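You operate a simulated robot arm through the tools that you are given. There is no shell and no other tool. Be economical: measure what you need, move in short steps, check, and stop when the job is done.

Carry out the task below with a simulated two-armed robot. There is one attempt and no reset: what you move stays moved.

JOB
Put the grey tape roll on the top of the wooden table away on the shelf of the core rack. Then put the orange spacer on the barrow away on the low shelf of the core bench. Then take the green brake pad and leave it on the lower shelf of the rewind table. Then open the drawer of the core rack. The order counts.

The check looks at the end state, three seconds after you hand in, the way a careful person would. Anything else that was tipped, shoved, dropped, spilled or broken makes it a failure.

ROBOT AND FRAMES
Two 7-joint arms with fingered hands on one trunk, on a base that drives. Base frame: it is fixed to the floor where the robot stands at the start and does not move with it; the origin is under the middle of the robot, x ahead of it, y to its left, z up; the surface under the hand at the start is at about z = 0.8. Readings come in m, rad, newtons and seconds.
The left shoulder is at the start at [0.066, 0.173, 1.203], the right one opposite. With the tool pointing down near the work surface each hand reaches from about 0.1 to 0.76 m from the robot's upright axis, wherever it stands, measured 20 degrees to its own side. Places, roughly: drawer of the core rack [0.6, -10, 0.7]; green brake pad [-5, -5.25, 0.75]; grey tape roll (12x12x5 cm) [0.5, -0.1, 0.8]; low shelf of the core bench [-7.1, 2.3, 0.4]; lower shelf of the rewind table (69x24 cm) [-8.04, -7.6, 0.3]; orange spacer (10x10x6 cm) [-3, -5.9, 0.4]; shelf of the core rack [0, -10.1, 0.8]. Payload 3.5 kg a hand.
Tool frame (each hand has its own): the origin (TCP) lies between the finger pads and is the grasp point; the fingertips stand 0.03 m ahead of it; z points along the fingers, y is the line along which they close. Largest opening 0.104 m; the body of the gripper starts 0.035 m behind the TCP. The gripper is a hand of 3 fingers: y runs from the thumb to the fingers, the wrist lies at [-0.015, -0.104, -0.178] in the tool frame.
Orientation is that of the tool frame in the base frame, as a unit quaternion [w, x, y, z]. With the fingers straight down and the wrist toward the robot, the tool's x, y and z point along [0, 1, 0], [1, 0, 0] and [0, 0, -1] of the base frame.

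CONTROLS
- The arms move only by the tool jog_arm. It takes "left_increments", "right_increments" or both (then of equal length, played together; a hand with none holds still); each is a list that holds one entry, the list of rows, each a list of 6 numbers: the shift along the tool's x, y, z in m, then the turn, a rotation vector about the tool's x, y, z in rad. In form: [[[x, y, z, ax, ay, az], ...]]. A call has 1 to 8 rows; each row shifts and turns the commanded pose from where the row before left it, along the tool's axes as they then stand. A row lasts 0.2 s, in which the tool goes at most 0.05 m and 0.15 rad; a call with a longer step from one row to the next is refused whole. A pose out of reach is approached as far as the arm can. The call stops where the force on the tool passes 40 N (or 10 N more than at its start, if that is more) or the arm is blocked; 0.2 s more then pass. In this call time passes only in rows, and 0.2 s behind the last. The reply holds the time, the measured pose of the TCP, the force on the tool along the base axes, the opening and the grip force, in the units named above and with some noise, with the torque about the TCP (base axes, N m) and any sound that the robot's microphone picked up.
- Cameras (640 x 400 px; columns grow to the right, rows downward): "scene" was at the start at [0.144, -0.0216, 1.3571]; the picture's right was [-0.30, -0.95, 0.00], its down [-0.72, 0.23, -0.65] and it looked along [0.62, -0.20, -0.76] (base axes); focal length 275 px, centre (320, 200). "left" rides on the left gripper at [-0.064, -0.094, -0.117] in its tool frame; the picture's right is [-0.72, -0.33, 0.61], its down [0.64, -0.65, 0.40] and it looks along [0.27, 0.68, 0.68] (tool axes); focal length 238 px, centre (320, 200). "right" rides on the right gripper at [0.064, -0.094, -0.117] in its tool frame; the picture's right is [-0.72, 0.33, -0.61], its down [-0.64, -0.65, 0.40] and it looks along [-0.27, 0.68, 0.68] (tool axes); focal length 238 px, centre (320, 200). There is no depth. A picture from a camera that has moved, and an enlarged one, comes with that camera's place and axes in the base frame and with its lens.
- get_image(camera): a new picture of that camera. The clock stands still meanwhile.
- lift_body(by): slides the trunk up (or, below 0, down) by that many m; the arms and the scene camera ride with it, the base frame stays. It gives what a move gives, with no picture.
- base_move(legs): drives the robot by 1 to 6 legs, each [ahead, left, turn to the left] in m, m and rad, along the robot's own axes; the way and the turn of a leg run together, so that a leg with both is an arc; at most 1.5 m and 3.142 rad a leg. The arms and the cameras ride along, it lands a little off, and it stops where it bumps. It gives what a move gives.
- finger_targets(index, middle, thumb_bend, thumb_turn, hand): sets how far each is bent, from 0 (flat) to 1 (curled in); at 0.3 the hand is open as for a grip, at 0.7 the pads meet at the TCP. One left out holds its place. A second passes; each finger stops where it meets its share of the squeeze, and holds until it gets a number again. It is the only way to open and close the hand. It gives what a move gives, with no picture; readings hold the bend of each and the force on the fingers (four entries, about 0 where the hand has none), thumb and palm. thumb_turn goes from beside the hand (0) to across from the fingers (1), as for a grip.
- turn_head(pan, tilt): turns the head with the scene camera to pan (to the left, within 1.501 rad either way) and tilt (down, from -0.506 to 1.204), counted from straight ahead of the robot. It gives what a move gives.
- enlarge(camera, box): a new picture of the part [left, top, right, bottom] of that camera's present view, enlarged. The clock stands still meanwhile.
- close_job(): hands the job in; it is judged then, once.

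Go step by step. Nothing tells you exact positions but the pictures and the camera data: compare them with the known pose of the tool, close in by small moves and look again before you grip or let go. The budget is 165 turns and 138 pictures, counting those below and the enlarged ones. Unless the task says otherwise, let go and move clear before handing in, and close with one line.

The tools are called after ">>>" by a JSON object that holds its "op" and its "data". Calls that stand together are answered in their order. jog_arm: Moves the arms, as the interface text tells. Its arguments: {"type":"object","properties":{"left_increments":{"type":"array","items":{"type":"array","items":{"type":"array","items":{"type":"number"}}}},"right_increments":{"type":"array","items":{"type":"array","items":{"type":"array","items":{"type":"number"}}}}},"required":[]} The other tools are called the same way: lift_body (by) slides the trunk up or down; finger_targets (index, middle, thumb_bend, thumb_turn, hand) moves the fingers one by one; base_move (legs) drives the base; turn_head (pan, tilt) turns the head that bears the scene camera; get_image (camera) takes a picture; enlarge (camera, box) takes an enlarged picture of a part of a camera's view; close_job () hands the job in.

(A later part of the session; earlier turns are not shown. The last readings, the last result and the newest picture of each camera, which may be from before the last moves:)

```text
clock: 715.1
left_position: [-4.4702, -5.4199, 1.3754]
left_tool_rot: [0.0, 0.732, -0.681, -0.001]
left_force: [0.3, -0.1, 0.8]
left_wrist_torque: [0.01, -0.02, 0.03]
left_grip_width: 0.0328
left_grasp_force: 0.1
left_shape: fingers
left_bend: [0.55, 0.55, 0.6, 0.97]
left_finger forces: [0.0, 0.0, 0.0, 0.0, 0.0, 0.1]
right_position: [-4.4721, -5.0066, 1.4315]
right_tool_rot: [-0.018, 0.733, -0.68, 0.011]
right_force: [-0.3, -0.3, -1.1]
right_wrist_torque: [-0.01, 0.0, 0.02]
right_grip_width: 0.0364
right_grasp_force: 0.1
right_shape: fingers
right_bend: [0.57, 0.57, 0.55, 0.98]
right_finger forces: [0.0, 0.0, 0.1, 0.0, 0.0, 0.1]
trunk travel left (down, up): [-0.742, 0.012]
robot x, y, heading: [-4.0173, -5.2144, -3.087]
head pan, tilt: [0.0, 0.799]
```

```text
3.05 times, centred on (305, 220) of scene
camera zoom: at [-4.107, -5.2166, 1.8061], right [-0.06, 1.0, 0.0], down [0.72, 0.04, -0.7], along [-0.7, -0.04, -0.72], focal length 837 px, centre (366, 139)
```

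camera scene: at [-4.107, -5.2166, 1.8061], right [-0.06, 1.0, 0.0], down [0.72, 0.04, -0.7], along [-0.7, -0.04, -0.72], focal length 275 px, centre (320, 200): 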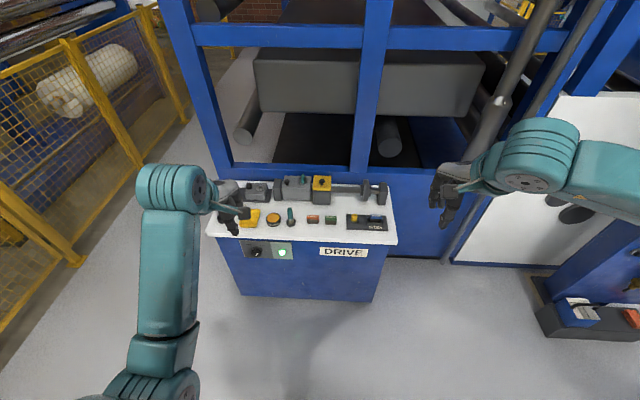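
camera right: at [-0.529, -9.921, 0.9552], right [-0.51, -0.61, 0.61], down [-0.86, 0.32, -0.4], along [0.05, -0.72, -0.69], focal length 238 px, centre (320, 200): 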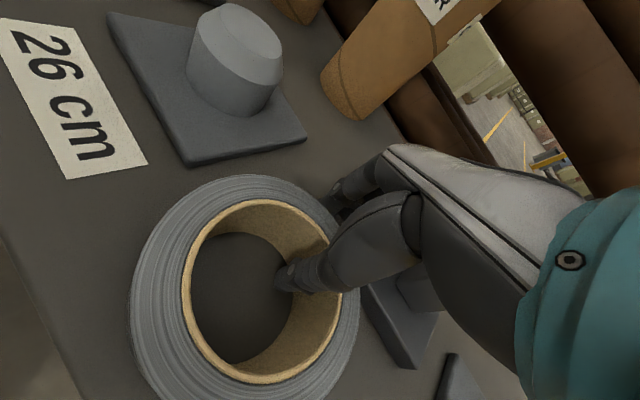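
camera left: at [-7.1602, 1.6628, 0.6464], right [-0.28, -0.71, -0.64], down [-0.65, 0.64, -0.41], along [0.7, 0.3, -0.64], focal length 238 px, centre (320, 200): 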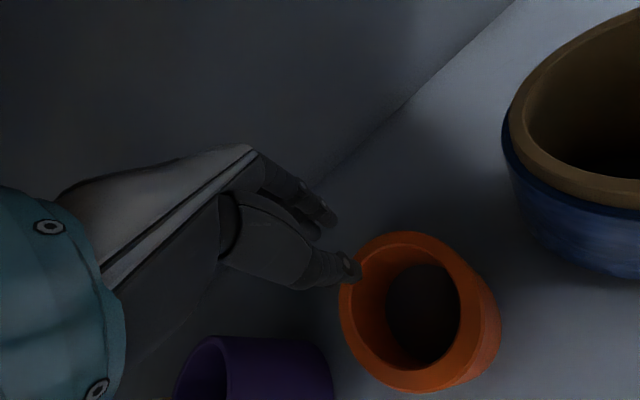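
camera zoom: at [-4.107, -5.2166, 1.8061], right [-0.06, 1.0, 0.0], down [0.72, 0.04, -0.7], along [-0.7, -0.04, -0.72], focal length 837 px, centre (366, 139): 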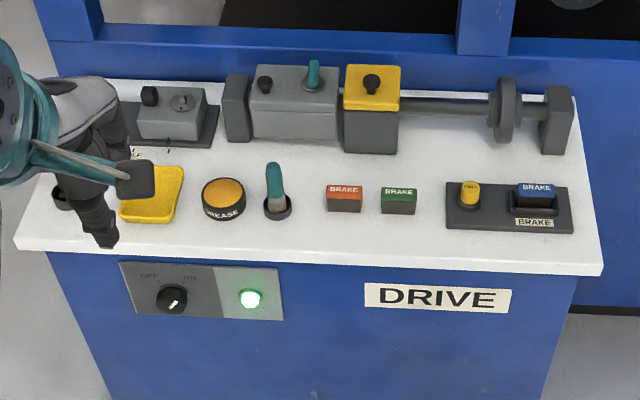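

The green brake pad is the small block at about (-4.98,-5.215), right of the orange one. I'll stand in front of the console, lower the trunk and open the right hand.

>>> {"op": "base_move", "data": {"legs": [[0.44, 0.161, -0.055]]}}

>>> {"op": "finger_targets", "data": {"hand": "right", "index": 0.4, "middle": 0.4, "thumb_bend": 0.4}}

>>> {"op": "lift_body", "data": {"by": -0.4}}

>>> {"op": "get_image", "data": {"camera": "right"}}

```text
clock: 718.0
left_position: [-4.939, -5.56, 1.3752]
left_tool_rot: [0.001, 0.708, -0.706, -0.002]
left_force: [0.2, -0.6, -0.1]
left_wrist_torque: [0.02, -0.01, -0.02]
left_grip_width: 0.033
left_grasp_force: 0.0
left_shape: fingers
left_bend: [0.55, 0.55, 0.6, 0.97]
left_finger forces: [0.0, 0.1, 0.0, 0.0, 0.1, 0.0]
right_position: [-4.9145, -5.149, 1.4319]
right_tool_rot: [-0.018, 0.71, -0.704, 0.011]
right_force: [-0.5, -0.6, -0.6]
right_wrist_torque: [-0.02, -0.05, 0.01]
right_grip_width: 0.0363
right_grasp_force: 0.0
right_shape: fingers
right_bend: [0.57, 0.57, 0.55, 0.98]
right_finger forces: [0.0, 0.1, 0.0, 0.0, 0.0, 0.0]
trunk travel left (down, up): [-0.742, 0.012]
robot x, y, heading: [-4.4769, -5.3849, 3.128]
head pan, tilt: [0.0, 0.799]
```

```text
clock: 719.0
left_position: [-4.9413, -5.5606, 1.3753]
left_tool_rot: [0.0, 0.709, -0.706, -0.002]
left_force: [-0.1, 0.3, 0.7]
left_wrist_torque: [-0.04, -0.01, 0.02]
left_grip_width: 0.0329
left_grasp_force: 0.1
left_shape: fingers
left_bend: [0.55, 0.55, 0.6, 0.97]
left_finger forces: [0.1, 0.1, 0.0, 0.1, 0.0, 0.0]
right_position: [-4.9146, -5.1493, 1.4325]
right_tool_rot: [-0.018, 0.709, -0.704, 0.012]
right_force: [0.4, 0.0, 0.1]
right_wrist_torque: [-0.01, -0.03, 0.01]
right_grip_width: 0.0775
right_grasp_force: 0.1
right_shape: fingers
right_bend: [0.4, 0.4, 0.4, 0.98]
right_finger forces: [0.1, 0.0, 0.0, 0.1, 0.1, 0.0]
trunk travel left (down, up): [-0.742, 0.012]
robot x, y, heading: [-4.4777, -5.3848, 3.13]
head pan, tilt: [0.0, 0.799]
```

```text
clock: 722.8
left_position: [-4.9398, -5.5604, 0.9758]
left_tool_rot: [0.001, 0.708, -0.706, -0.002]
left_force: [0.3, 0.7, -0.3]
left_wrist_torque: [-0.02, 0.02, 0.02]
left_grip_width: 0.0328
left_grasp_force: 0.0
left_shape: fingers
left_bend: [0.55, 0.55, 0.6, 0.97]
left_finger forces: [0.1, 0.1, 0.1, 0.1, 0.1, 0.1]
right_position: [-4.9142, -5.1484, 1.0309]
right_tool_rot: [-0.018, 0.709, -0.705, 0.012]
right_force: [-0.4, 0.3, -0.1]
right_wrist_torque: [0.03, 0.02, -0.01]
right_grip_width: 0.0775
right_grasp_force: 0.1
right_shape: fingers
right_bend: [0.4, 0.4, 0.4, 0.98]
right_finger forces: [0.1, 0.1, 0.1, 0.0, 0.0, 0.1]
trunk travel left (down, up): [-0.342, 0.412]
robot x, y, heading: [-4.4778, -5.3903, 3.129]
head pan, tilt: [0.0, 0.799]
```

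```text
32 pictures are left
camera right: at [-4.8235, -5.2136, 1.152], right [-0.36, 0.71, 0.61], down [0.66, 0.65, -0.37], along [-0.66, 0.27, -0.7], focal length 238 px, centre (320, 200)
```

right: 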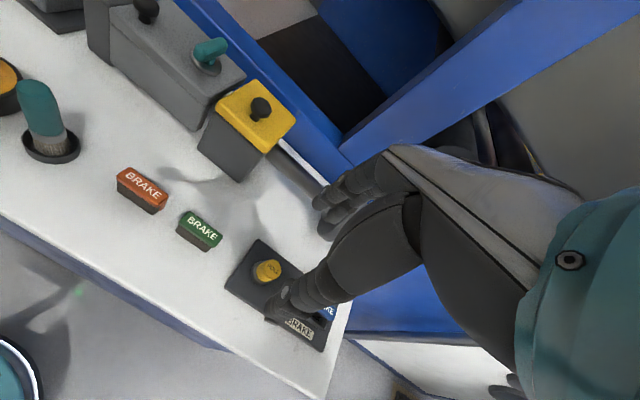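

>>> {"op": "jog_arm", "data": {"right_increments": [[[0.023, 0.014, 0.025, -0.042, 0, 0], [0.023, 0.014, 0.035, 0, 0, 0], [0.023, 0.013, 0.035, 0, 0, 0], [0, 0, 0.035, 0, 0, 0]]]}}

>>> {"op": "get_image", "data": {"camera": "right"}}

```text
clock: 723.8
left_position: [-4.94, -5.56, 0.9742]
left_tool_rot: [0.0, 0.709, -0.705, -0.001]
left_force: [0.0, -0.2, 0.4]
left_wrist_torque: [0.0, 0.01, 0.03]
left_grip_width: 0.0328
left_grasp_force: 0.1
left_shape: fingers
left_bend: [0.55, 0.55, 0.6, 0.97]
left_finger forces: [0.1, 0.0, 0.0, 0.0, 0.0, 0.1]
right_position: [-4.9549, -5.2177, 0.9016]
right_tool_rot: [-0.003, 0.71, -0.704, -0.004]
right_force: [-0.3, 0.2, -0.5]
right_wrist_torque: [0.01, -0.02, 0.01]
right_grip_width: 0.0778
right_grasp_force: 0.0
right_shape: fingers
right_bend: [0.4, 0.4, 0.4, 0.98]
right_finger forces: [0.0, 0.0, 0.0, 0.0, 0.0, 0.0]
trunk travel left (down, up): [-0.342, 0.412]
robot x, y, heading: [-4.475, -5.3882, 3.133]
head pan, tilt: [0.0, 0.799]
```

```text
31 pictures are left
camera right: at [-4.8582, -5.2821, 1.0175], right [-0.33, 0.71, 0.62], down [0.65, 0.65, -0.4], along [-0.69, 0.27, -0.68], focal length 238 px, centre (320, 200)
```

right: 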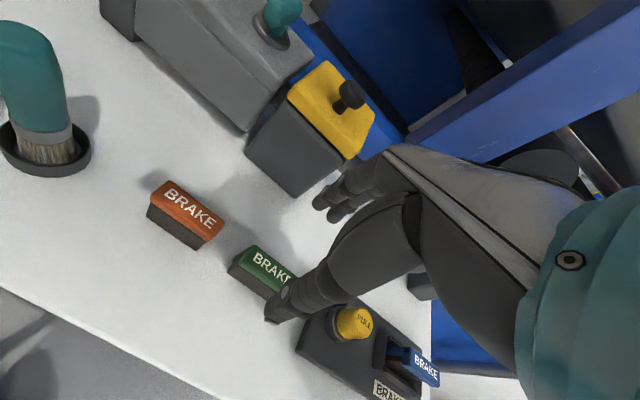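

>>> {"op": "jog_arm", "data": {"right_increments": [[[-0.003, 0, 0.03, 0, 0, 0], [0, 0, 0.025, 0, 0, 0], [0, 0, 0.012, 0, 0, 0], [0, 0, 0.008, 0, 0, 0]]]}}

>>> {"op": "get_image", "data": {"camera": "right"}}

```text
clock: 724.8
left_position: [-4.9402, -5.5608, 0.9746]
left_tool_rot: [0.0, 0.708, -0.706, -0.001]
left_force: [-0.2, 0.2, 0.3]
left_wrist_torque: [-0.01, 0.02, -0.03]
left_grip_width: 0.0331
left_grasp_force: 0.1
left_shape: fingers
left_bend: [0.55, 0.55, 0.6, 0.97]
left_finger forces: [0.0, 0.0, 0.0, 0.0, 0.0, 0.1]
right_position: [-4.9546, -5.2141, 0.8242]
right_tool_rot: [-0.003, 0.71, -0.704, -0.002]
right_force: [0.3, 0.7, 0.3]
right_wrist_torque: [-0.04, 0.01, -0.02]
right_grip_width: 0.0777
right_grasp_force: 0.0
right_shape: fingers
right_bend: [0.4, 0.4, 0.4, 0.98]
right_finger forces: [0.1, 0.1, 0.0, 0.0, 0.0, 0.1]
trunk travel left (down, up): [-0.342, 0.412]
robot x, y, heading: [-4.4757, -5.3855, 3.128]
head pan, tilt: [0.0, 0.799]
```

```text
30 pictures are left
camera right: at [-4.8582, -5.2785, 0.9419], right [-0.33, 0.71, 0.62], down [0.65, 0.65, -0.4], along [-0.69, 0.27, -0.68], focal length 238 px, centre (320, 200)
```

right: 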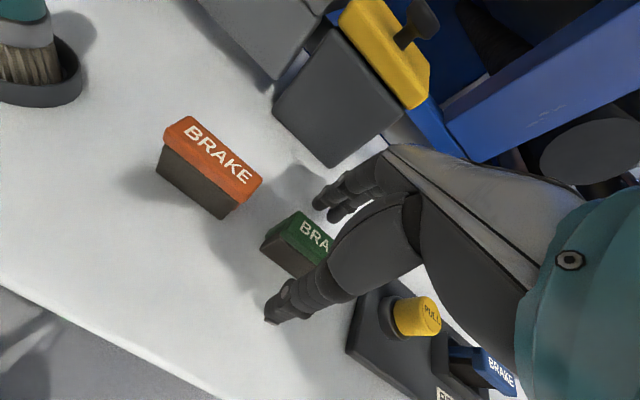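

>>> {"op": "jog_arm", "data": {"right_increments": [[[0.003, -0.005, 0.004, 0, 0, 0], [0, 0, 0.004, 0, 0, 0], [0, 0, 0.004, 0, 0, 0]]]}}

>>> {"op": "finger_targets", "data": {"hand": "right", "index": 0.75, "middle": 0.75, "thumb_bend": 0.75}}

>>> {"op": "get_image", "data": {"camera": "right"}}

```text
clock: 725.6
left_position: [-4.9401, -5.5608, 0.9743]
left_tool_rot: [0.001, 0.709, -0.706, -0.002]
left_force: [-1.3, 0.6, -0.4]
left_wrist_torque: [0.01, -0.01, 0.02]
left_grip_width: 0.0326
left_grasp_force: 0.2
left_shape: fingers
left_bend: [0.55, 0.55, 0.6, 0.97]
left_finger forces: [0.0, 0.0, 0.0, 0.0, 0.2, 0.0]
right_position: [-4.9496, -5.2161, 0.8132]
right_tool_rot: [-0.003, 0.71, -0.704, -0.003]
right_force: [0.0, -0.3, 1.7]
right_wrist_torque: [0.0, 0.09, 0.05]
right_grip_width: 0.0778
right_grasp_force: 1.1
right_shape: fingers
right_bend: [0.4, 0.4, 0.4, 0.98]
right_finger forces: [0.1, 2.2, 0.0, 0.0, 0.0, 0.0]
trunk travel left (down, up): [-0.342, 0.412]
robot x, y, heading: [-4.4757, -5.3822, 3.131]
head pan, tilt: [0.0, 0.799]
```

```text
clock: 726.6
left_position: [-4.9401, -5.5606, 0.9751]
left_tool_rot: [0.0, 0.709, -0.706, -0.001]
left_force: [-0.8, -0.7, 0.0]
left_wrist_torque: [0.01, 0.03, -0.01]
left_grip_width: 0.0328
left_grasp_force: 0.1
left_shape: fingers
left_bend: [0.55, 0.55, 0.6, 0.97]
left_finger forces: [0.0, 0.0, 0.0, 0.0, 0.1, 0.1]
right_position: [-4.949, -5.2167, 0.8119]
right_tool_rot: [-0.003, 0.711, -0.704, -0.003]
right_force: [0.2, 0.0, -0.7]
right_wrist_torque: [0.04, -0.02, -0.01]
right_grip_width: 0.015
right_grasp_force: 16.3
right_shape: fingers
right_bend: [0.73, 0.73, 0.64, 0.95]
right_finger forces: [11.0, 5.3, 0.0, 0.0, 16.9, 0.0]
trunk travel left (down, up): [-0.342, 0.412]
robot x, y, heading: [-4.4773, -5.3849, 3.128]
head pan, tilt: [0.0, 0.799]
```

```text
29 pictures are left
camera right: at [-4.8533, -5.2813, 0.929], right [-0.33, 0.71, 0.62], down [0.65, 0.65, -0.4], along [-0.69, 0.27, -0.68], focal length 238 px, centre (320, 200)
```

right: 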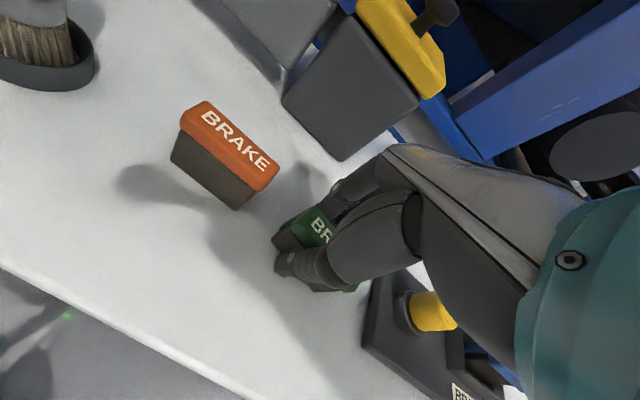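

The green pad is gripped. I'm lifting it clear of its neighbours.

>>> {"op": "jog_arm", "data": {"right_increments": [[[0, 0, -0.02, 0, 0, 0], [0, 0, -0.04, 0, 0, 0], [0, 0, -0.045, 0, 0, 0], [0, 0, -0.045, 0, 0, 0]]]}}

>>> {"op": "lift_body", "data": {"by": 0.4}}

>>> {"op": "get_image", "data": {"camera": "right"}}

```text
clock: 727.6
left_position: [-4.9406, -5.5629, 0.9749]
left_tool_rot: [0.0, 0.708, -0.706, -0.002]
left_force: [-0.2, -0.5, -0.4]
left_wrist_torque: [0.0, -0.01, -0.03]
left_grip_width: 0.0327
left_grasp_force: 0.0
left_shape: fingers
left_bend: [0.55, 0.55, 0.6, 0.97]
left_finger forces: [0.0, 0.0, 0.1, 0.0, 0.1, 0.0]
right_position: [-4.9465, -5.218, 0.9684]
right_tool_rot: [-0.004, 0.71, -0.704, -0.003]
right_force: [0.2, 0.4, -2.2]
right_wrist_torque: [-0.01, 0.02, -0.03]
right_grip_width: 0.0145
right_grasp_force: 16.4
right_shape: fingers
right_bend: [0.73, 0.73, 0.64, 0.95]
right_finger forces: [10.8, 5.3, 0.0, 0.1, 16.4, 0.0]
trunk travel left (down, up): [-0.342, 0.412]
robot x, y, heading: [-4.477, -5.3923, 3.132]
head pan, tilt: [0.0, 0.799]
```

```text
clock: 731.5
left_position: [-4.9406, -5.561, 1.3747]
left_tool_rot: [0.0, 0.708, -0.706, -0.002]
left_force: [0.2, 0.2, -0.5]
left_wrist_torque: [-0.02, -0.02, 0.01]
left_grip_width: 0.0329
left_grasp_force: 0.0
left_shape: fingers
left_bend: [0.55, 0.55, 0.6, 0.97]
left_finger forces: [0.1, 0.0, 0.0, 0.0, 0.0, 0.0]
right_position: [-4.9493, -5.217, 1.3635]
right_tool_rot: [-0.003, 0.71, -0.704, -0.003]
right_force: [-0.2, 0.4, -2.0]
right_wrist_torque: [-0.01, 0.05, 0.04]
right_grip_width: 0.0145
right_grasp_force: 15.9
right_shape: fingers
right_bend: [0.73, 0.73, 0.64, 0.95]
right_finger forces: [10.8, 5.2, 0.0, 0.0, 16.3, 0.1]
trunk travel left (down, up): [-0.742, 0.012]
robot x, y, heading: [-4.4767, -5.3839, 3.13]
head pan, tilt: [0.0, 0.799]
```

```text
28 pictures are left
camera right: at [-4.8533, -5.2822, 1.4795], right [-0.33, 0.71, 0.62], down [0.65, 0.65, -0.4], along [-0.69, 0.27, -0.68], focal length 238 px, centre (320, 200)
```

right: 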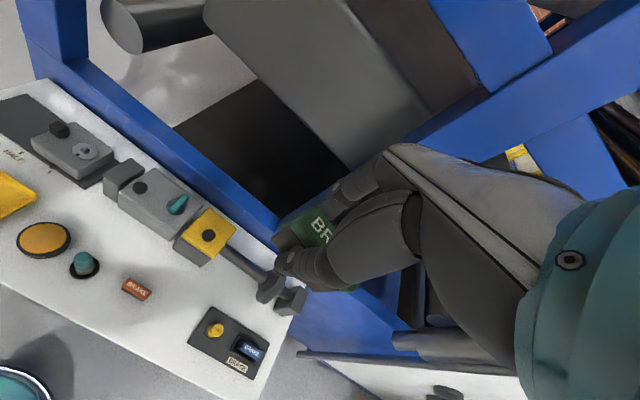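

The pad is held. I'm backing out and driving west along the fence to the rewind table.

>>> {"op": "base_move", "data": {"legs": [[-0.35, 0.1, 0], [0, 1.03, 0.01], [1.4, 0.07, 0], [1.45, 0, 0], [1.45, 0, 0]]}}

```text
clock: 759.3
left_position: [-8.9841, -6.9114, 1.3748]
left_tool_rot: [0.0, 0.727, -0.686, -0.001]
left_force: [0.7, 0.3, 0.1]
left_wrist_torque: [-0.04, 0.0, -0.02]
left_grip_width: 0.0326
left_grasp_force: 0.1
left_shape: fingers
left_bend: [0.55, 0.55, 0.6, 0.97]
left_finger forces: [0.0, 0.1, 0.0, 0.1, 0.1, 0.0]
right_position: [-9.0118, -6.5694, 1.3642]
right_tool_rot: [-0.003, 0.729, -0.684, -0.003]
right_force: [1.2, 0.3, -2.0]
right_wrist_torque: [0.0, 0.02, 0.0]
right_grip_width: 0.0145
right_grasp_force: 15.8
right_shape: fingers
right_bend: [0.73, 0.73, 0.64, 0.95]
right_finger forces: [10.9, 5.3, 0.0, 0.0, 16.4, 0.1]
trunk travel left (down, up): [-0.742, 0.012]
robot x, y, heading: [-8.5278, -6.7136, -3.1]
head pan, tilt: [0.0, 0.799]
```

>>> {"op": "jog_arm", "data": {"left_increments": [[[-0.0, -0.04, 0, 0, 0, 0], [-0.0, -0.04, 0, 0, 0, 0], [0, -0.04, 0, 0, 0, 0], [0, -0.02, 0, 0, 0, 0]]], "right_increments": [[[0, -0.04, 0, 0, 0, 0], [0, -0.04, 0, 0, 0, 0], [0, -0.04, 0, 0, 0, 0], [0, -0.02, 0, 0, 0, 0]]]}}

>>> {"op": "base_move", "data": {"legs": [[0.4, -0.077, 0], [0, 0, 1.53], [0.93, 0, 0], [0, 0, 1.57]]}}

>>> {"op": "turn_head", "data": {"pan": 0.0, "tilt": 0.85}}

>>> {"op": "get_image", "data": {"camera": "scene"}}

```text
clock: 760.3
left_position: [-8.8525, -6.9032, 1.3708]
left_tool_rot: [0.001, 0.727, -0.686, -0.003]
left_force: [-0.6, 1.2, -0.2]
left_wrist_torque: [0.01, 0.0, -0.01]
left_grip_width: 0.0329
left_grasp_force: 0.0
left_shape: fingers
left_bend: [0.55, 0.55, 0.6, 0.97]
left_finger forces: [0.0, 0.0, 0.0, 0.0, 0.0, 0.1]
left hand out of reach, approached as far as the arm can: row 4
right_position: [-8.8723, -6.5589, 1.3634]
right_tool_rot: [-0.002, 0.728, -0.685, -0.004]
right_force: [0.2, 0.9, -1.1]
right_wrist_torque: [0.04, 0.02, 0.02]
right_grip_width: 0.0147
right_grasp_force: 16.2
right_shape: fingers
right_bend: [0.73, 0.73, 0.64, 0.95]
right_finger forces: [11.0, 5.3, 0.0, 0.0, 16.5, 0.1]
trunk travel left (down, up): [-0.742, 0.012]
robot x, y, heading: [-8.5316, -6.71, -3.101]
head pan, tilt: [0.0, 0.799]
```

```text
clock: 774.8
left_position: [-8.6111, -7.3982, 1.3705]
left_tool_rot: [0.001, 0.723, 0.691, -0.001]
left_force: [0.1, 0.2, -0.5]
left_wrist_torque: [0.01, 0.03, -0.02]
left_grip_width: 0.0327
left_grasp_force: 0.0
left_shape: fingers
left_bend: [0.55, 0.55, 0.6, 0.97]
left_finger forces: [0.1, 0.0, 0.0, 0.0, 0.1, 0.0]
right_position: [-8.6255, -7.7434, 1.3641]
right_tool_rot: [0.004, 0.721, 0.693, -0.003]
right_force: [-0.9, -0.4, -1.9]
right_wrist_torque: [0.01, -0.03, 0.0]
right_grip_width: 0.0144
right_grasp_force: 15.1
right_shape: fingers
right_bend: [0.73, 0.73, 0.64, 0.95]
right_finger forces: [10.2, 4.9, 0.0, 0.0, 15.5, 0.0]
trunk travel left (down, up): [-0.742, 0.012]
robot x, y, heading: [-8.9554, -7.5553, -0.058]
head pan, tilt: [0.0, 0.799]
```

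```text
clock: 775.4
left_position: [-8.6107, -7.3989, 1.3699]
left_tool_rot: [0.001, 0.722, 0.691, 0.0]
left_force: [-0.2, 0.5, 0.3]
left_wrist_torque: [0.0, -0.01, 0.01]
left_grip_width: 0.0327
left_grasp_force: 0.1
left_shape: fingers
left_bend: [0.55, 0.55, 0.6, 0.97]
left_finger forces: [0.1, 0.0, 0.1, 0.0, 0.1, 0.1]
right_position: [-8.6271, -7.742, 1.3644]
right_tool_rot: [0.003, 0.721, 0.693, -0.003]
right_force: [0.7, -1.0, -2.2]
right_wrist_torque: [0.01, -0.03, 0.01]
right_grip_width: 0.0139
right_grasp_force: 15.6
right_shape: fingers
right_bend: [0.73, 0.73, 0.64, 0.95]
right_finger forces: [10.2, 5.0, 0.0, 0.0, 15.6, 0.1]
trunk travel left (down, up): [-0.742, 0.012]
robot x, y, heading: [-8.9518, -7.552, -0.053]
head pan, tilt: [0.0, 0.85]
```

```text
27 pictures are left
camera scene: at [-8.8643, -7.5597, 1.8021], right [-0.06, -1.0, 0.0], down [-0.75, 0.04, -0.66], along [0.66, -0.04, -0.75], focal length 275 px, centre (320, 200)
```

scene: 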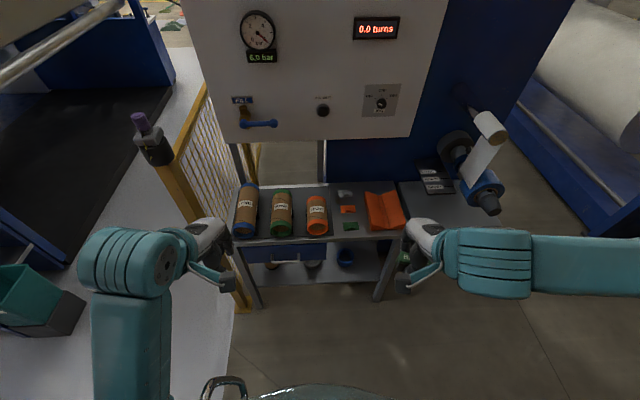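

I see the rewind table with its lower shelf and some small things on it. I'll lower the trunk in front of it and look in.

>>> {"op": "lift_body", "data": {"by": -0.4}}

>>> {"op": "lift_body", "data": {"by": -0.25}}

>>> {"op": "turn_head", "data": {"pan": -0.05, "tilt": 0.6}}

>>> {"op": "get_image", "data": {"camera": "scene"}}

```text
clock: 779.2
left_position: [-8.6046, -7.3997, 0.9401]
left_tool_rot: [-0.033, 0.723, 0.69, -0.032]
left_force: [-0.1, 0.1, 0.5]
left_wrist_torque: [0.0, -0.02, -0.01]
left_grip_width: 0.0328
left_grasp_force: 0.1
left_shape: fingers
left_bend: [0.55, 0.55, 0.6, 0.97]
left_finger forces: [0.0, 0.1, 0.1, 0.0, 0.0, 0.0]
right_position: [-8.6222, -7.7416, 0.9428]
right_tool_rot: [-0.022, 0.72, 0.693, -0.027]
right_force: [-0.3, -0.3, -1.5]
right_wrist_torque: [0.02, 0.01, 0.02]
right_grip_width: 0.0139
right_grasp_force: 15.3
right_shape: fingers
right_bend: [0.73, 0.73, 0.64, 0.95]
right_finger forces: [10.2, 5.1, 0.0, 0.1, 15.5, 0.0]
trunk travel left (down, up): [-0.342, 0.412]
robot x, y, heading: [-8.9553, -7.5569, -0.061]
head pan, tilt: [0.0, 0.85]
```

```text
clock: 781.8
left_position: [-8.6017, -7.3998, 0.6228]
left_tool_rot: [-0.127, 0.712, 0.68, -0.119]
left_force: [0.8, 0.0, 0.1]
left_wrist_torque: [0.0, 0.0, -0.02]
left_grip_width: 0.0328
left_grasp_force: 0.0
left_shape: fingers
left_bend: [0.55, 0.55, 0.6, 0.97]
left_finger forces: [0.0, 0.0, 0.0, 0.0, 0.0, 0.0]
right_position: [-8.6198, -7.742, 0.6235]
right_tool_rot: [-0.116, 0.711, 0.684, -0.114]
right_force: [-0.3, 1.3, -2.2]
right_wrist_torque: [0.02, -0.01, 0.03]
right_grip_width: 0.014
right_grasp_force: 15.3
right_shape: fingers
right_bend: [0.73, 0.73, 0.64, 0.95]
right_finger forces: [10.4, 5.4, 0.0, 0.0, 15.3, 0.0]
trunk travel left (down, up): [-0.092, 0.662]
robot x, y, heading: [-8.9542, -7.5563, -0.061]
head pan, tilt: [0.0, 0.85]
```

```text
clock: 782.6
left_position: [-8.6017, -7.4005, 0.6208]
left_tool_rot: [-0.126, 0.711, 0.681, -0.119]
left_force: [0.2, 0.5, -0.2]
left_wrist_torque: [0.01, 0.02, 0.01]
left_grip_width: 0.0328
left_grasp_force: 0.1
left_shape: fingers
left_bend: [0.55, 0.55, 0.6, 0.97]
left_finger forces: [0.0, 0.1, 0.0, 0.0, 0.1, 0.0]
right_position: [-8.6195, -7.7428, 0.6223]
right_tool_rot: [-0.115, 0.711, 0.685, -0.114]
right_force: [0.3, -0.1, -1.5]
right_wrist_torque: [-0.04, 0.0, 0.03]
right_grip_width: 0.0139
right_grasp_force: 15.5
right_shape: fingers
right_bend: [0.73, 0.73, 0.64, 0.95]
right_finger forces: [10.5, 5.3, 0.0, 0.1, 15.3, 0.0]
trunk travel left (down, up): [-0.092, 0.662]
robot x, y, heading: [-8.9502, -7.5532, -0.061]
head pan, tilt: [-0.051, 0.6]
```

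```text
26 pictures are left
camera scene: at [-8.6927, -7.5743, 1.1627], right [-0.11, -0.99, 0.0], down [-0.56, 0.06, -0.82], along [0.82, -0.09, -0.57], focal length 275 px, centre (320, 200)
```

scene: 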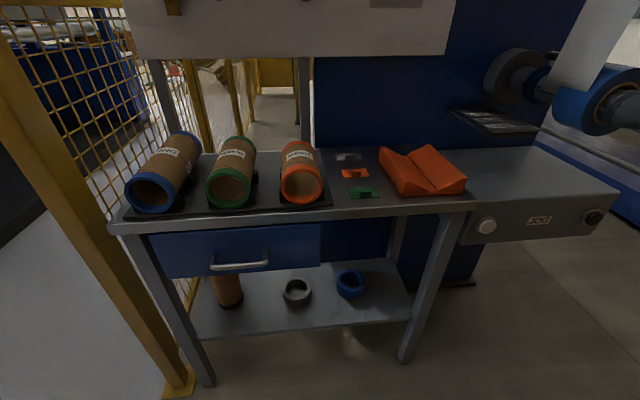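

The shelf is at z≈0.30, and there's a free strip in front of the two rings near y≈-7.66. I'll level the right hand, lower it in front of the shelf, and drive closer.

>>> {"op": "jog_arm", "data": {"right_increments": [[[0, 0, 0, -0.11, 0, 0.02], [0, 0, 0, -0.11, 0, 0.02], [0, 0, 0, -0.11, 0, 0], [0.02, 0.02, 0.04, 0, 0, 0], [0.02, 0.02, 0.04, 0, 0, 0], [0.02, 0.02, 0.04, 0, 0, 0], [0.018, 0.02, 0.04, 0, 0, 0], [0, 0.02, 0.04, 0, 0, 0]]]}}

>>> {"op": "get_image", "data": {"camera": "scene"}}

```text
clock: 784.4
left_position: [-8.6025, -7.4004, 0.6221]
left_tool_rot: [-0.127, 0.712, 0.681, -0.119]
left_force: [-0.7, 0.2, 0.6]
left_wrist_torque: [-0.01, -0.02, 0.02]
left_grip_width: 0.0328
left_grasp_force: 0.1
left_shape: fingers
left_bend: [0.55, 0.55, 0.6, 0.97]
left_finger forces: [0.0, 0.1, 0.0, 0.1, 0.1, 0.0]
right_position: [-8.5598, -7.6631, 0.3993]
right_tool_rot: [-0.081, 0.721, 0.684, -0.08]
right_force: [-0.4, 0.0, -2.1]
right_wrist_torque: [-0.03, -0.01, 0.03]
right_grip_width: 0.0142
right_grasp_force: 15.7
right_shape: fingers
right_bend: [0.73, 0.73, 0.64, 0.95]
right_finger forces: [10.6, 5.1, 0.0, 0.0, 15.5, 0.1]
right hand out of reach, approached as far as the arm can: row 1, 2, 3
trunk travel left (down, up): [-0.092, 0.662]
robot x, y, heading: [-8.9515, -7.5543, -0.057]
head pan, tilt: [-0.051, 0.6]
```

```text
25 pictures are left
camera scene: at [-8.6927, -7.5743, 1.1628], right [-0.11, -0.99, 0.0], down [-0.56, 0.06, -0.82], along [0.82, -0.09, -0.57], focal length 275 px, centre (320, 200)
```

scene: 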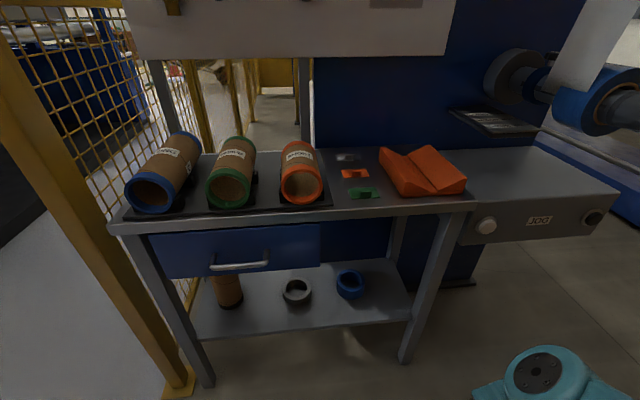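

>>> {"op": "jog_arm", "data": {"right_increments": [[[0, 0.04, 0, -0.075, 0, -0.02], [0, 0.04, 0, -0.075, 0, -0.02], [0, 0.04, 0, -0.075, 0, -0.01]]]}}

>>> {"op": "base_move", "data": {"legs": [[0.2, 0.01, 0.055]]}}

>>> {"op": "get_image", "data": {"camera": "right"}}

```text
clock: 785.2
left_position: [-8.6011, -7.4, 0.6228]
left_tool_rot: [-0.127, 0.712, 0.68, -0.12]
left_force: [1.0, 0.6, -0.2]
left_wrist_torque: [0.0, 0.03, 0.02]
left_grip_width: 0.0329
left_grasp_force: 0.0
left_shape: fingers
left_bend: [0.55, 0.55, 0.6, 0.97]
left_finger forces: [0.0, 0.1, 0.0, 0.0, 0.1, 0.0]
right_position: [-8.4483, -7.6625, 0.3858]
right_tool_rot: [-0.009, 0.71, 0.704, -0.013]
right_force: [0.5, 0.7, -1.3]
right_wrist_torque: [-0.03, -0.02, 0.01]
right_grip_width: 0.014
right_grasp_force: 15.3
right_shape: fingers
right_bend: [0.73, 0.73, 0.64, 0.95]
right_finger forces: [10.6, 5.2, 0.1, 0.1, 15.8, 0.0]
right hand out of reach, approached as far as the arm can: row 3
trunk travel left (down, up): [-0.092, 0.662]
robot x, y, heading: [-8.9526, -7.5559, -0.062]
head pan, tilt: [-0.051, 0.6]
```

```text
clock: 786.8
left_position: [-8.4173, -7.3734, 0.6221]
left_tool_rot: [-0.123, 0.69, 0.702, -0.124]
left_force: [0.2, -0.3, 0.5]
left_wrist_torque: [-0.02, -0.02, -0.04]
left_grip_width: 0.0325
left_grasp_force: 0.0
left_shape: fingers
left_bend: [0.55, 0.55, 0.6, 0.97]
left_finger forces: [0.0, 0.1, 0.0, 0.0, 0.1, 0.1]
right_position: [-8.2494, -7.6267, 0.3869]
right_tool_rot: [-0.009, 0.689, 0.725, -0.013]
right_force: [0.0, -0.3, -2.0]
right_wrist_torque: [-0.01, -0.01, 0.02]
right_grip_width: 0.0139
right_grasp_force: 16.4
right_shape: fingers
right_bend: [0.73, 0.73, 0.64, 0.95]
right_finger forces: [10.6, 5.1, 0.0, 0.1, 15.8, 0.1]
trunk travel left (down, up): [-0.092, 0.662]
robot x, y, heading: [-8.7562, -7.5517, -0.0]
head pan, tilt: [-0.051, 0.6]
```

```text
24 pictures are left
camera right: at [-8.341, -7.5674, 0.5058], right [0.38, -0.7, 0.61], down [-0.63, -0.68, -0.38], along [0.68, -0.24, -0.7], focal length 238 px, centre (320, 200)
```

right: 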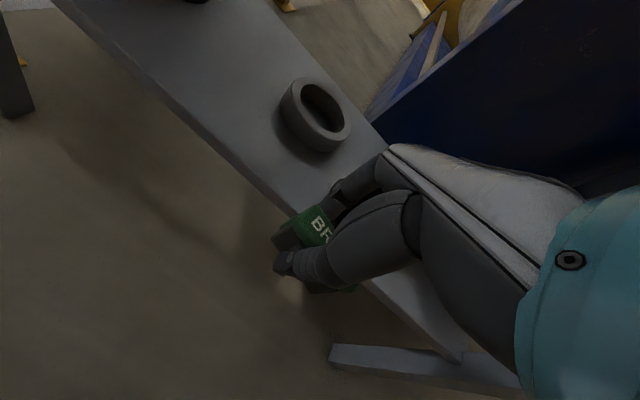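

>>> {"op": "jog_arm", "data": {"right_increments": [[[-0.013, 0.036, 0, 0, 0, 0.017], [-0.013, 0.036, 0, 0, 0, 0.017], [-0.013, 0.036, 0, 0, 0, 0.017]]]}}

>>> {"op": "get_image", "data": {"camera": "right"}}

>>> {"op": "get_image", "data": {"camera": "scene"}}

```text
clock: 787.6
left_position: [-8.418, -7.3731, 0.6221]
left_tool_rot: [-0.123, 0.69, 0.703, -0.124]
left_force: [-0.1, -0.9, -0.4]
left_wrist_torque: [0.02, 0.01, -0.01]
left_grip_width: 0.033
left_grasp_force: 0.1
left_shape: fingers
left_bend: [0.55, 0.55, 0.6, 0.97]
left_finger forces: [0.0, 0.1, 0.0, 0.1, 0.1, 0.0]
right_position: [-8.1388, -7.659, 0.3847]
right_tool_rot: [-0.009, 0.706, 0.708, -0.014]
right_force: [0.6, 0.2, -2.0]
right_wrist_torque: [0.02, -0.02, 0.01]
right_grip_width: 0.0141
right_grasp_force: 15.8
right_shape: fingers
right_bend: [0.73, 0.74, 0.64, 0.95]
right_finger forces: [10.7, 5.1, 0.0, 0.0, 15.9, 0.1]
trunk travel left (down, up): [-0.092, 0.662]
robot x, y, heading: [-8.7618, -7.5508, -0.001]
head pan, tilt: [-0.051, 0.6]
```

```text
23 pictures are left
camera right: at [-8.2292, -7.5953, 0.5052], right [0.35, -0.71, 0.61], down [-0.66, -0.65, -0.38], along [0.66, -0.27, -0.7], focal length 238 px, centre (320, 200)
```

right: 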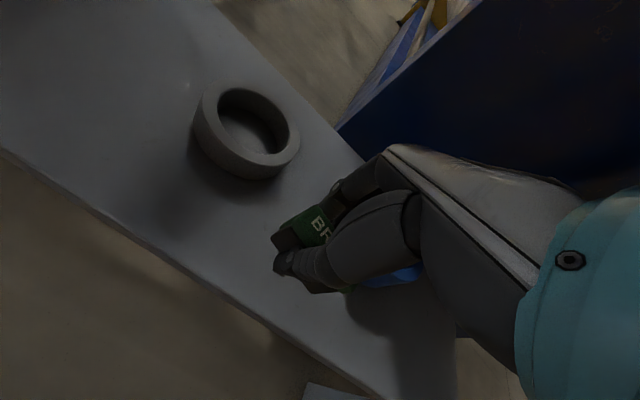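

```text
22 pictures are left
camera scene: at [-8.4975, -7.5533, 1.1628], right [-0.05, -1.0, 0.0], down [-0.56, 0.03, -0.83], along [0.82, -0.04, -0.56], focal length 275 px, centre (320, 200)
```

scene: 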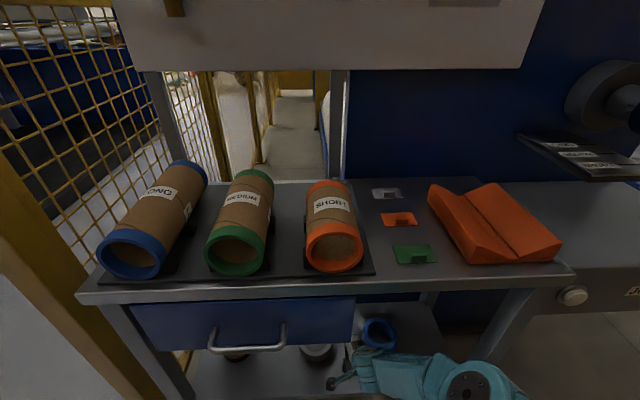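

>>> {"op": "jog_arm", "data": {"right_increments": [[[0.007, -0.004, 0.02, 0, 0, 0], [0, 0, 0.015, 0, 0, 0], [0, 0, 0.008, 0, 0, 0], [0, 0, 0.006, 0, 0, 0], [0, 0, 0.004, 0, 0, 0], [0, 0, 0.004, 0, 0, 0]]]}}

>>> {"op": "get_image", "data": {"camera": "right"}}

```text
clock: 789.0
left_position: [-8.4173, -7.3728, 0.6226]
left_tool_rot: [-0.123, 0.69, 0.702, -0.123]
left_force: [0.3, -1.6, -0.5]
left_wrist_torque: [0.01, -0.01, 0.02]
left_grip_width: 0.0326
left_grasp_force: 0.1
left_shape: fingers
left_bend: [0.55, 0.55, 0.6, 0.97]
left_finger forces: [0.0, 0.1, 0.0, 0.0, 0.1, 0.1]
right_position: [-8.1433, -7.662, 0.3752]
right_tool_rot: [-0.008, 0.707, 0.707, -0.014]
right_force: [0.7, -0.4, -2.7]
right_wrist_torque: [0.0, -0.05, 0.01]
right_grip_width: 0.0138
right_grasp_force: 15.8
right_shape: fingers
right_bend: [0.73, 0.74, 0.64, 0.95]
right_finger forces: [10.6, 5.1, 0.0, 0.0, 15.9, 0.1]
right hand out of reach, approached as far as the arm can: row 1, 2, 3, 4, 5, 6
trunk travel left (down, up): [-0.092, 0.662]
robot x, y, heading: [-8.7634, -7.552, 0.004]
head pan, tilt: [-0.051, 0.6]
```

```text
21 pictures are left
camera right: at [-8.2328, -7.5993, 0.494], right [0.35, -0.71, 0.61], down [-0.66, -0.65, -0.38], along [0.66, -0.27, -0.7], focal length 238 px, centre (320, 200)
```

right: 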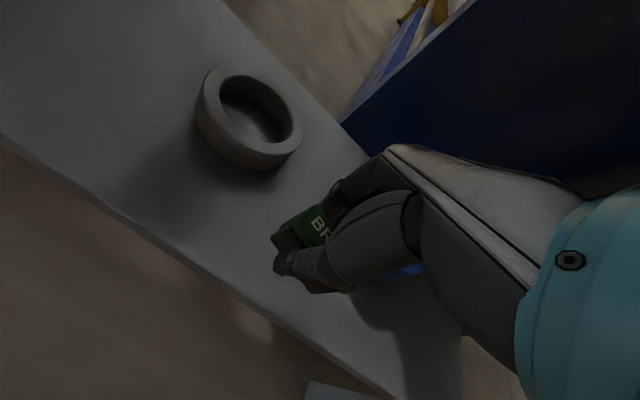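

>>> {"op": "lift_body", "data": {"by": -0.03}}

```text
clock: 789.7
left_position: [-8.4188, -7.3735, 0.5843]
left_tool_rot: [-0.136, 0.688, 0.7, -0.135]
left_force: [0.5, -0.7, 0.0]
left_wrist_torque: [0.0, 0.01, 0.0]
left_grip_width: 0.0327
left_grasp_force: 0.1
left_shape: fingers
left_bend: [0.55, 0.55, 0.6, 0.97]
left_finger forces: [0.0, 0.0, 0.0, 0.0, 0.0, 0.1]
right_position: [-8.1532, -7.6627, 0.3308]
right_tool_rot: [-0.018, 0.706, 0.707, -0.023]
right_force: [1.5, -0.7, 15.7]
right_wrist_torque: [0.08, 0.38, 0.03]
right_grip_width: 0.0139
right_grasp_force: 25.5
right_shape: fingers
right_bend: [0.74, 0.74, 0.66, 0.95]
right_finger forces: [11.2, 6.1, 0.0, 0.1, 33.1, 0.0]
trunk travel left (down, up): [-0.062, 0.692]
robot x, y, heading: [-8.76, -7.5519, 0.007]
head pan, tilt: [-0.051, 0.6]
```

The pad is on the shelf (z 0.331, as predicted). I'll relieve the pressure and release.

>>> {"op": "lift_body", "data": {"by": 0.006}}

>>> {"op": "finger_targets", "data": {"hand": "right", "index": 0.62, "middle": 0.62, "thumb_bend": 0.5}}

>>> {"op": "get_image", "data": {"camera": "right"}}

```text
clock: 790.3
left_position: [-8.4179, -7.3743, 0.5898]
left_tool_rot: [-0.137, 0.688, 0.7, -0.136]
left_force: [0.9, -0.3, -0.1]
left_wrist_torque: [0.03, 0.01, -0.01]
left_grip_width: 0.0326
left_grasp_force: 0.0
left_shape: fingers
left_bend: [0.55, 0.55, 0.6, 0.97]
left_finger forces: [0.0, 0.0, 0.0, 0.0, 0.1, 0.1]
right_position: [-8.1559, -7.664, 0.334]
right_tool_rot: [-0.021, 0.705, 0.708, -0.026]
right_force: [0.8, -0.6, -2.0]
right_wrist_torque: [0.02, -0.01, 0.03]
right_grip_width: 0.0141
right_grasp_force: 15.5
right_shape: fingers
right_bend: [0.74, 0.74, 0.65, 0.95]
right_finger forces: [10.8, 5.1, 0.0, 0.0, 16.0, 0.0]
trunk travel left (down, up): [-0.068, 0.686]
robot x, y, heading: [-8.7571, -7.555, 0.004]
head pan, tilt: [-0.051, 0.6]
```

```text
clock: 791.3
left_position: [-8.4189, -7.3746, 0.5894]
left_tool_rot: [-0.137, 0.687, 0.7, -0.136]
left_force: [0.2, -0.2, 0.2]
left_wrist_torque: [-0.01, 0.01, 0.02]
left_grip_width: 0.0328
left_grasp_force: 0.1
left_shape: fingers
left_bend: [0.55, 0.55, 0.6, 0.97]
left_finger forces: [0.0, 0.0, 0.0, 0.0, 0.1, 0.1]
right_position: [-8.1537, -7.6615, 0.3338]
right_tool_rot: [-0.02, 0.706, 0.707, -0.026]
right_force: [-0.4, 0.1, -0.5]
right_wrist_torque: [0.02, 0.02, 0.01]
right_grip_width: 0.0358
right_grasp_force: 0.1
right_shape: fingers
right_bend: [0.62, 0.62, 0.5, 0.97]
right_finger forces: [0.0, 0.1, 0.1, 0.0, 0.0, 0.0]
trunk travel left (down, up): [-0.068, 0.686]
robot x, y, heading: [-8.7603, -7.5521, 0.002]
head pan, tilt: [-0.051, 0.6]
```

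```text
20 pictures are left
camera right: at [-8.2391, -7.5988, 0.4567], right [0.37, -0.71, 0.6], down [-0.68, -0.65, -0.36], along [0.64, -0.27, -0.72], focal length 238 px, centre (320, 200)
```

right: 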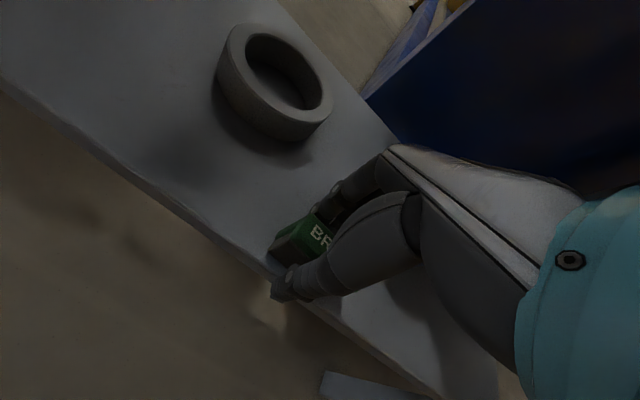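

The pad rests on the shelf, free of the fingers. I'll raise the hand using the trunk, then back away.

>>> {"op": "lift_body", "data": {"by": 0.07}}

>>> {"op": "base_move", "data": {"legs": [[-0.3, 0.0, 0]]}}

>>> {"op": "get_image", "data": {"camera": "scene"}}

```text
clock: 792.4
left_position: [-8.418, -7.3742, 0.6593]
left_tool_rot: [-0.138, 0.688, 0.7, -0.136]
left_force: [-0.1, 0.1, -0.3]
left_wrist_torque: [0.01, 0.0, -0.01]
left_grip_width: 0.0329
left_grasp_force: 0.1
left_shape: fingers
left_bend: [0.55, 0.55, 0.6, 0.97]
left_finger forces: [0.0, 0.1, 0.0, 0.1, 0.0, 0.0]
right_position: [-8.1311, -7.6623, 0.4488]
right_tool_rot: [0.011, 0.707, 0.708, 0.007]
right_force: [0.2, 0.8, -0.8]
right_wrist_torque: [-0.01, -0.01, -0.01]
right_grip_width: 0.036
right_grasp_force: 0.1
right_shape: fingers
right_bend: [0.62, 0.62, 0.5, 0.97]
right_finger forces: [0.0, 0.0, 0.0, 0.1, 0.0, 0.0]
trunk travel left (down, up): [-0.138, 0.616]
robot x, y, heading: [-8.7591, -7.5514, 0.004]
head pan, tilt: [-0.051, 0.6]
```

```text
clock: 794.5
left_position: [-8.7316, -7.3745, 0.6597]
left_tool_rot: [-0.136, 0.684, 0.703, -0.136]
left_force: [-0.1, 0.0, -0.5]
left_wrist_torque: [0.03, 0.02, -0.02]
left_grip_width: 0.033
left_grasp_force: 0.1
left_shape: fingers
left_bend: [0.55, 0.55, 0.6, 0.97]
left_finger forces: [0.1, 0.1, 0.0, 0.1, 0.1, 0.0]
right_position: [-8.4399, -7.6606, 0.4494]
right_tool_rot: [0.012, 0.704, 0.71, 0.007]
right_force: [-0.3, -0.1, 0.6]
right_wrist_torque: [0.0, 0.02, 0.04]
right_grip_width: 0.0361
right_grasp_force: 0.0
right_shape: fingers
right_bend: [0.62, 0.62, 0.5, 0.97]
right_finger forces: [0.1, 0.1, 0.0, 0.1, 0.0, 0.0]
trunk travel left (down, up): [-0.138, 0.616]
robot x, y, heading: [-9.0682, -7.5517, 0.013]
head pan, tilt: [-0.051, 0.6]
```

```text
19 pictures are left
camera scene: at [-8.8355, -7.5539, 1.2116], right [-0.04, -1.0, 0.0], down [-0.56, 0.02, -0.83], along [0.82, -0.03, -0.56], focal length 275 px, centre (320, 200)
```

scene: 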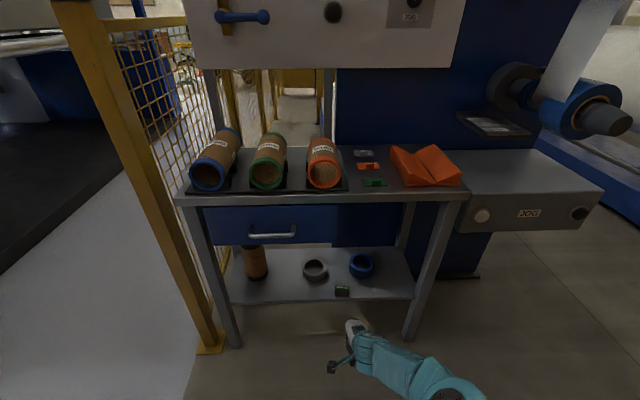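

The green pad is on the lower shelf. Last is the drawer of the core rack: I'm raising the trunk and arms for the drive south and east.

>>> {"op": "lift_body", "data": {"by": 0.4}}

>>> {"op": "lift_body", "data": {"by": 0.2}}

>>> {"op": "jog_arm", "data": {"left_increments": [[[0, 0.01, -0.02, -0.048, 0, 0], [0, 0.01, -0.02, -0.048, 0, 0], [0, 0.01, -0.02, -0.048, 0, 0], [0, 0.01, -0.02, -0.048, 0, 0], [0, 0.01, -0.02, -0.048, 0, 0], [0, 0.01, -0.02, -0.048, 0, 0], [0, 0.01, -0.02, -0.048, 0, 0], [0, 0.01, -0.02, -0.048, 0, 0]]], "right_increments": [[[0, -0.02, -0.044, 0, 0, 0], [0, -0.02, -0.044, 0, 0, 0], [0, -0.02, -0.044, 0, 0, 0], [0, -0.02, -0.044, 0, 0, 0], [-0.01, -0.02, -0.044, 0, 0, 0], [-0.01, -0.02, -0.044, 0, 0, 0], [-0.01, -0.02, -0.044, 0, 0, 0], [-0.01, -0.02, -0.044, 0, 0, 0]]]}}

```text
clock: 798.3
left_position: [-8.7305, -7.3738, 1.0602]
left_tool_rot: [-0.136, 0.685, 0.702, -0.136]
left_force: [-0.6, -0.4, 0.8]
left_wrist_torque: [-0.05, 0.0, 0.0]
left_grip_width: 0.0331
left_grasp_force: 0.1
left_shape: fingers
left_bend: [0.55, 0.55, 0.6, 0.97]
left_finger forces: [0.1, 0.0, 0.1, 0.1, 0.0, 0.0]
right_position: [-8.3967, -7.6609, 1.0165]
right_tool_rot: [0.109, 0.696, 0.702, 0.106]
right_force: [0.7, -0.4, -1.0]
right_wrist_torque: [0.01, 0.0, -0.01]
right_grip_width: 0.0359
right_grasp_force: 0.0
right_shape: fingers
right_bend: [0.62, 0.62, 0.5, 0.97]
right_finger forces: [0.1, 0.1, 0.0, 0.0, 0.0, 0.1]
trunk travel left (down, up): [-0.538, 0.216]
robot x, y, heading: [-9.0704, -7.5545, 0.011]
head pan, tilt: [-0.051, 0.6]
```

```text
clock: 800.5
left_position: [-8.7295, -7.373, 1.2593]
left_tool_rot: [-0.136, 0.684, 0.703, -0.136]
left_force: [-1.4, 0.2, -0.4]
left_wrist_torque: [-0.02, -0.01, 0.0]
left_grip_width: 0.0327
left_grasp_force: 0.0
left_shape: fingers
left_bend: [0.55, 0.55, 0.6, 0.97]
left_finger forces: [0.1, 0.0, 0.0, 0.0, 0.1, 0.0]
right_position: [-8.3962, -7.6603, 1.2248]
right_tool_rot: [0.113, 0.695, 0.701, 0.112]
right_force: [-0.1, -0.2, 1.0]
right_wrist_torque: [-0.02, 0.01, -0.01]
right_grip_width: 0.036
right_grasp_force: 0.0
right_shape: fingers
right_bend: [0.62, 0.62, 0.5, 0.97]
right_finger forces: [0.0, 0.0, 0.1, 0.1, 0.1, 0.0]
trunk travel left (down, up): [-0.738, 0.016]
robot x, y, heading: [-9.0668, -7.5545, 0.01]
head pan, tilt: [-0.051, 0.6]
```

```text
clock: 802.3
left_position: [-8.6183, -7.3715, 1.3983]
left_tool_rot: [-0.002, 0.699, 0.716, 0.001]
left_force: [0.2, 0.3, 0.3]
left_wrist_torque: [0.01, -0.03, 0.03]
left_grip_width: 0.0329
left_grasp_force: 0.1
left_shape: fingers
left_bend: [0.55, 0.55, 0.6, 0.97]
left_finger forces: [0.1, 0.0, 0.0, 0.0, 0.0, 0.1]
right_position: [-8.6605, -7.7013, 1.5105]
right_tool_rot: [0.114, 0.695, 0.701, 0.112]
right_force: [-0.1, -0.4, 0.5]
right_wrist_torque: [-0.01, -0.06, 0.03]
right_grip_width: 0.0363
right_grasp_force: 0.1
right_shape: fingers
right_bend: [0.62, 0.62, 0.5, 0.98]
right_finger forces: [0.1, 0.1, 0.0, 0.0, 0.1, 0.0]
right hand out of reach, approached as far as the arm can: row 1
trunk travel left (down, up): [-0.738, 0.016]
robot x, y, heading: [-9.0713, -7.5501, 0.012]
head pan, tilt: [-0.051, 0.6]
```

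>>> {"op": "jog_arm", "data": {"right_increments": [[[0, 0, 0.02, 0.107, 0, 0], [0, 0, 0.02, 0.107, 0, 0], [0, 0, 0.02, 0.107, 0, 0]]]}}

>>> {"op": "base_move", "data": {"legs": [[0, 0, -1.58], [1.44, 0.12, 0], [1.44, 0, 0], [1.1, 0.2, 0], [0, 0, 1.57]]}}

```text
clock: 803.1
left_position: [-8.6156, -7.3699, 1.397]
left_tool_rot: [-0.003, 0.698, 0.716, 0.0]
left_force: [1.0, -1.2, -0.6]
left_wrist_torque: [0.01, 0.01, 0.01]
left_grip_width: 0.0327
left_grasp_force: 0.1
left_shape: fingers
left_bend: [0.55, 0.55, 0.6, 0.97]
left_finger forces: [0.0, 0.0, 0.1, 0.0, 0.1, 0.0]
right_position: [-8.6443, -7.702, 1.4502]
right_tool_rot: [0.001, 0.704, 0.71, -0.003]
right_force: [1.2, 0.6, -0.4]
right_wrist_torque: [-0.01, 0.02, 0.01]
right_grip_width: 0.0361
right_grasp_force: 0.1
right_shape: fingers
right_bend: [0.62, 0.62, 0.5, 0.98]
right_finger forces: [0.1, 0.0, 0.1, 0.0, 0.0, 0.0]
trunk travel left (down, up): [-0.738, 0.016]
robot x, y, heading: [-9.0727, -7.5525, 0.008]
head pan, tilt: [-0.051, 0.6]
```

```text
clock: 830.1
left_position: [-8.3853, -11.3884, 1.3973]
left_tool_rot: [-0.003, 0.708, 0.706, 0.0]
left_force: [0.0, -0.3, 0.2]
left_wrist_torque: [0.0, 0.03, -0.02]
left_grip_width: 0.033
left_grasp_force: 0.0
left_shape: fingers
left_bend: [0.55, 0.55, 0.6, 0.97]
left_finger forces: [0.0, 0.0, 0.0, 0.1, 0.0, 0.0]
right_position: [-8.4252, -11.7179, 1.4504]
right_tool_rot: [0.002, 0.715, 0.699, -0.003]
right_force: [0.2, -0.4, -0.5]
right_wrist_torque: [-0.02, -0.01, 0.0]
right_grip_width: 0.0363
right_grasp_force: 0.1
right_shape: fingers
right_bend: [0.62, 0.62, 0.5, 0.98]
right_finger forces: [0.1, 0.0, 0.0, 0.0, 0.0, 0.0]
trunk travel left (down, up): [-0.738, 0.016]
robot x, y, heading: [-8.8458, -11.5578, -0.023]
head pan, tilt: [-0.051, 0.6]
```

>>> {"op": "base_move", "data": {"legs": [[1.45, 0.1, 0.023], [1.45, 0.05, 0], [0.56, 0.05, 0], [0, 0, 1.58]]}}

```text
clock: 850.8
left_position: [-5.5407, -11.0098, 1.3965]
left_tool_rot: [-0.002, 0.009, 1.0, -0.002]
left_force: [-0.1, -0.5, 0.2]
left_wrist_torque: [-0.01, 0.03, 0.04]
left_grip_width: 0.0329
left_grasp_force: 0.0
left_shape: fingers
left_bend: [0.55, 0.55, 0.6, 0.97]
left_finger forces: [0.0, 0.0, 0.1, 0.1, 0.0, 0.0]
right_position: [-5.2113, -11.0541, 1.4489]
right_tool_rot: [0.002, 0.017, 1.0, -0.001]
right_force: [0.0, 0.2, 0.0]
right_wrist_torque: [-0.02, -0.02, 0.02]
right_grip_width: 0.0362
right_grasp_force: 0.1
right_shape: fingers
right_bend: [0.62, 0.62, 0.5, 0.98]
right_finger forces: [0.0, 0.0, 0.0, 0.0, 0.0, 0.0]
trunk travel left (down, up): [-0.738, 0.016]
robot x, y, heading: [-5.3783, -11.4696, 1.535]
head pan, tilt: [-0.051, 0.6]
```

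>>> {"op": "base_move", "data": {"legs": [[0.35, -0.425, 0.035], [0.02, -0.45, 0], [0.1, -0.3, 0]]}}

```text
clock: 858.1
left_position: [-4.3604, -10.5556, 1.3973]
left_tool_rot: [-0.002, -0.009, 1.0, -0.001]
left_force: [-1.1, -0.8, -0.2]
left_wrist_torque: [-0.02, -0.01, -0.01]
left_grip_width: 0.0329
left_grasp_force: 0.1
left_shape: fingers
left_bend: [0.55, 0.55, 0.6, 0.97]
left_finger forces: [0.1, 0.0, 0.0, 0.1, 0.0, 0.0]
right_position: [-4.0309, -10.5864, 1.4499]
right_tool_rot: [0.002, 0.0, 1.0, -0.001]
right_force: [0.6, 0.8, -0.2]
right_wrist_torque: [0.0, -0.01, 0.01]
right_grip_width: 0.0361
right_grasp_force: 0.0
right_shape: fingers
right_bend: [0.62, 0.62, 0.5, 0.98]
right_finger forces: [0.0, 0.1, 0.0, 0.0, 0.1, 0.1]
trunk travel left (down, up): [-0.738, 0.016]
robot x, y, heading: [-4.18, -11.0097, 1.575]
head pan, tilt: [-0.051, 0.6]
```

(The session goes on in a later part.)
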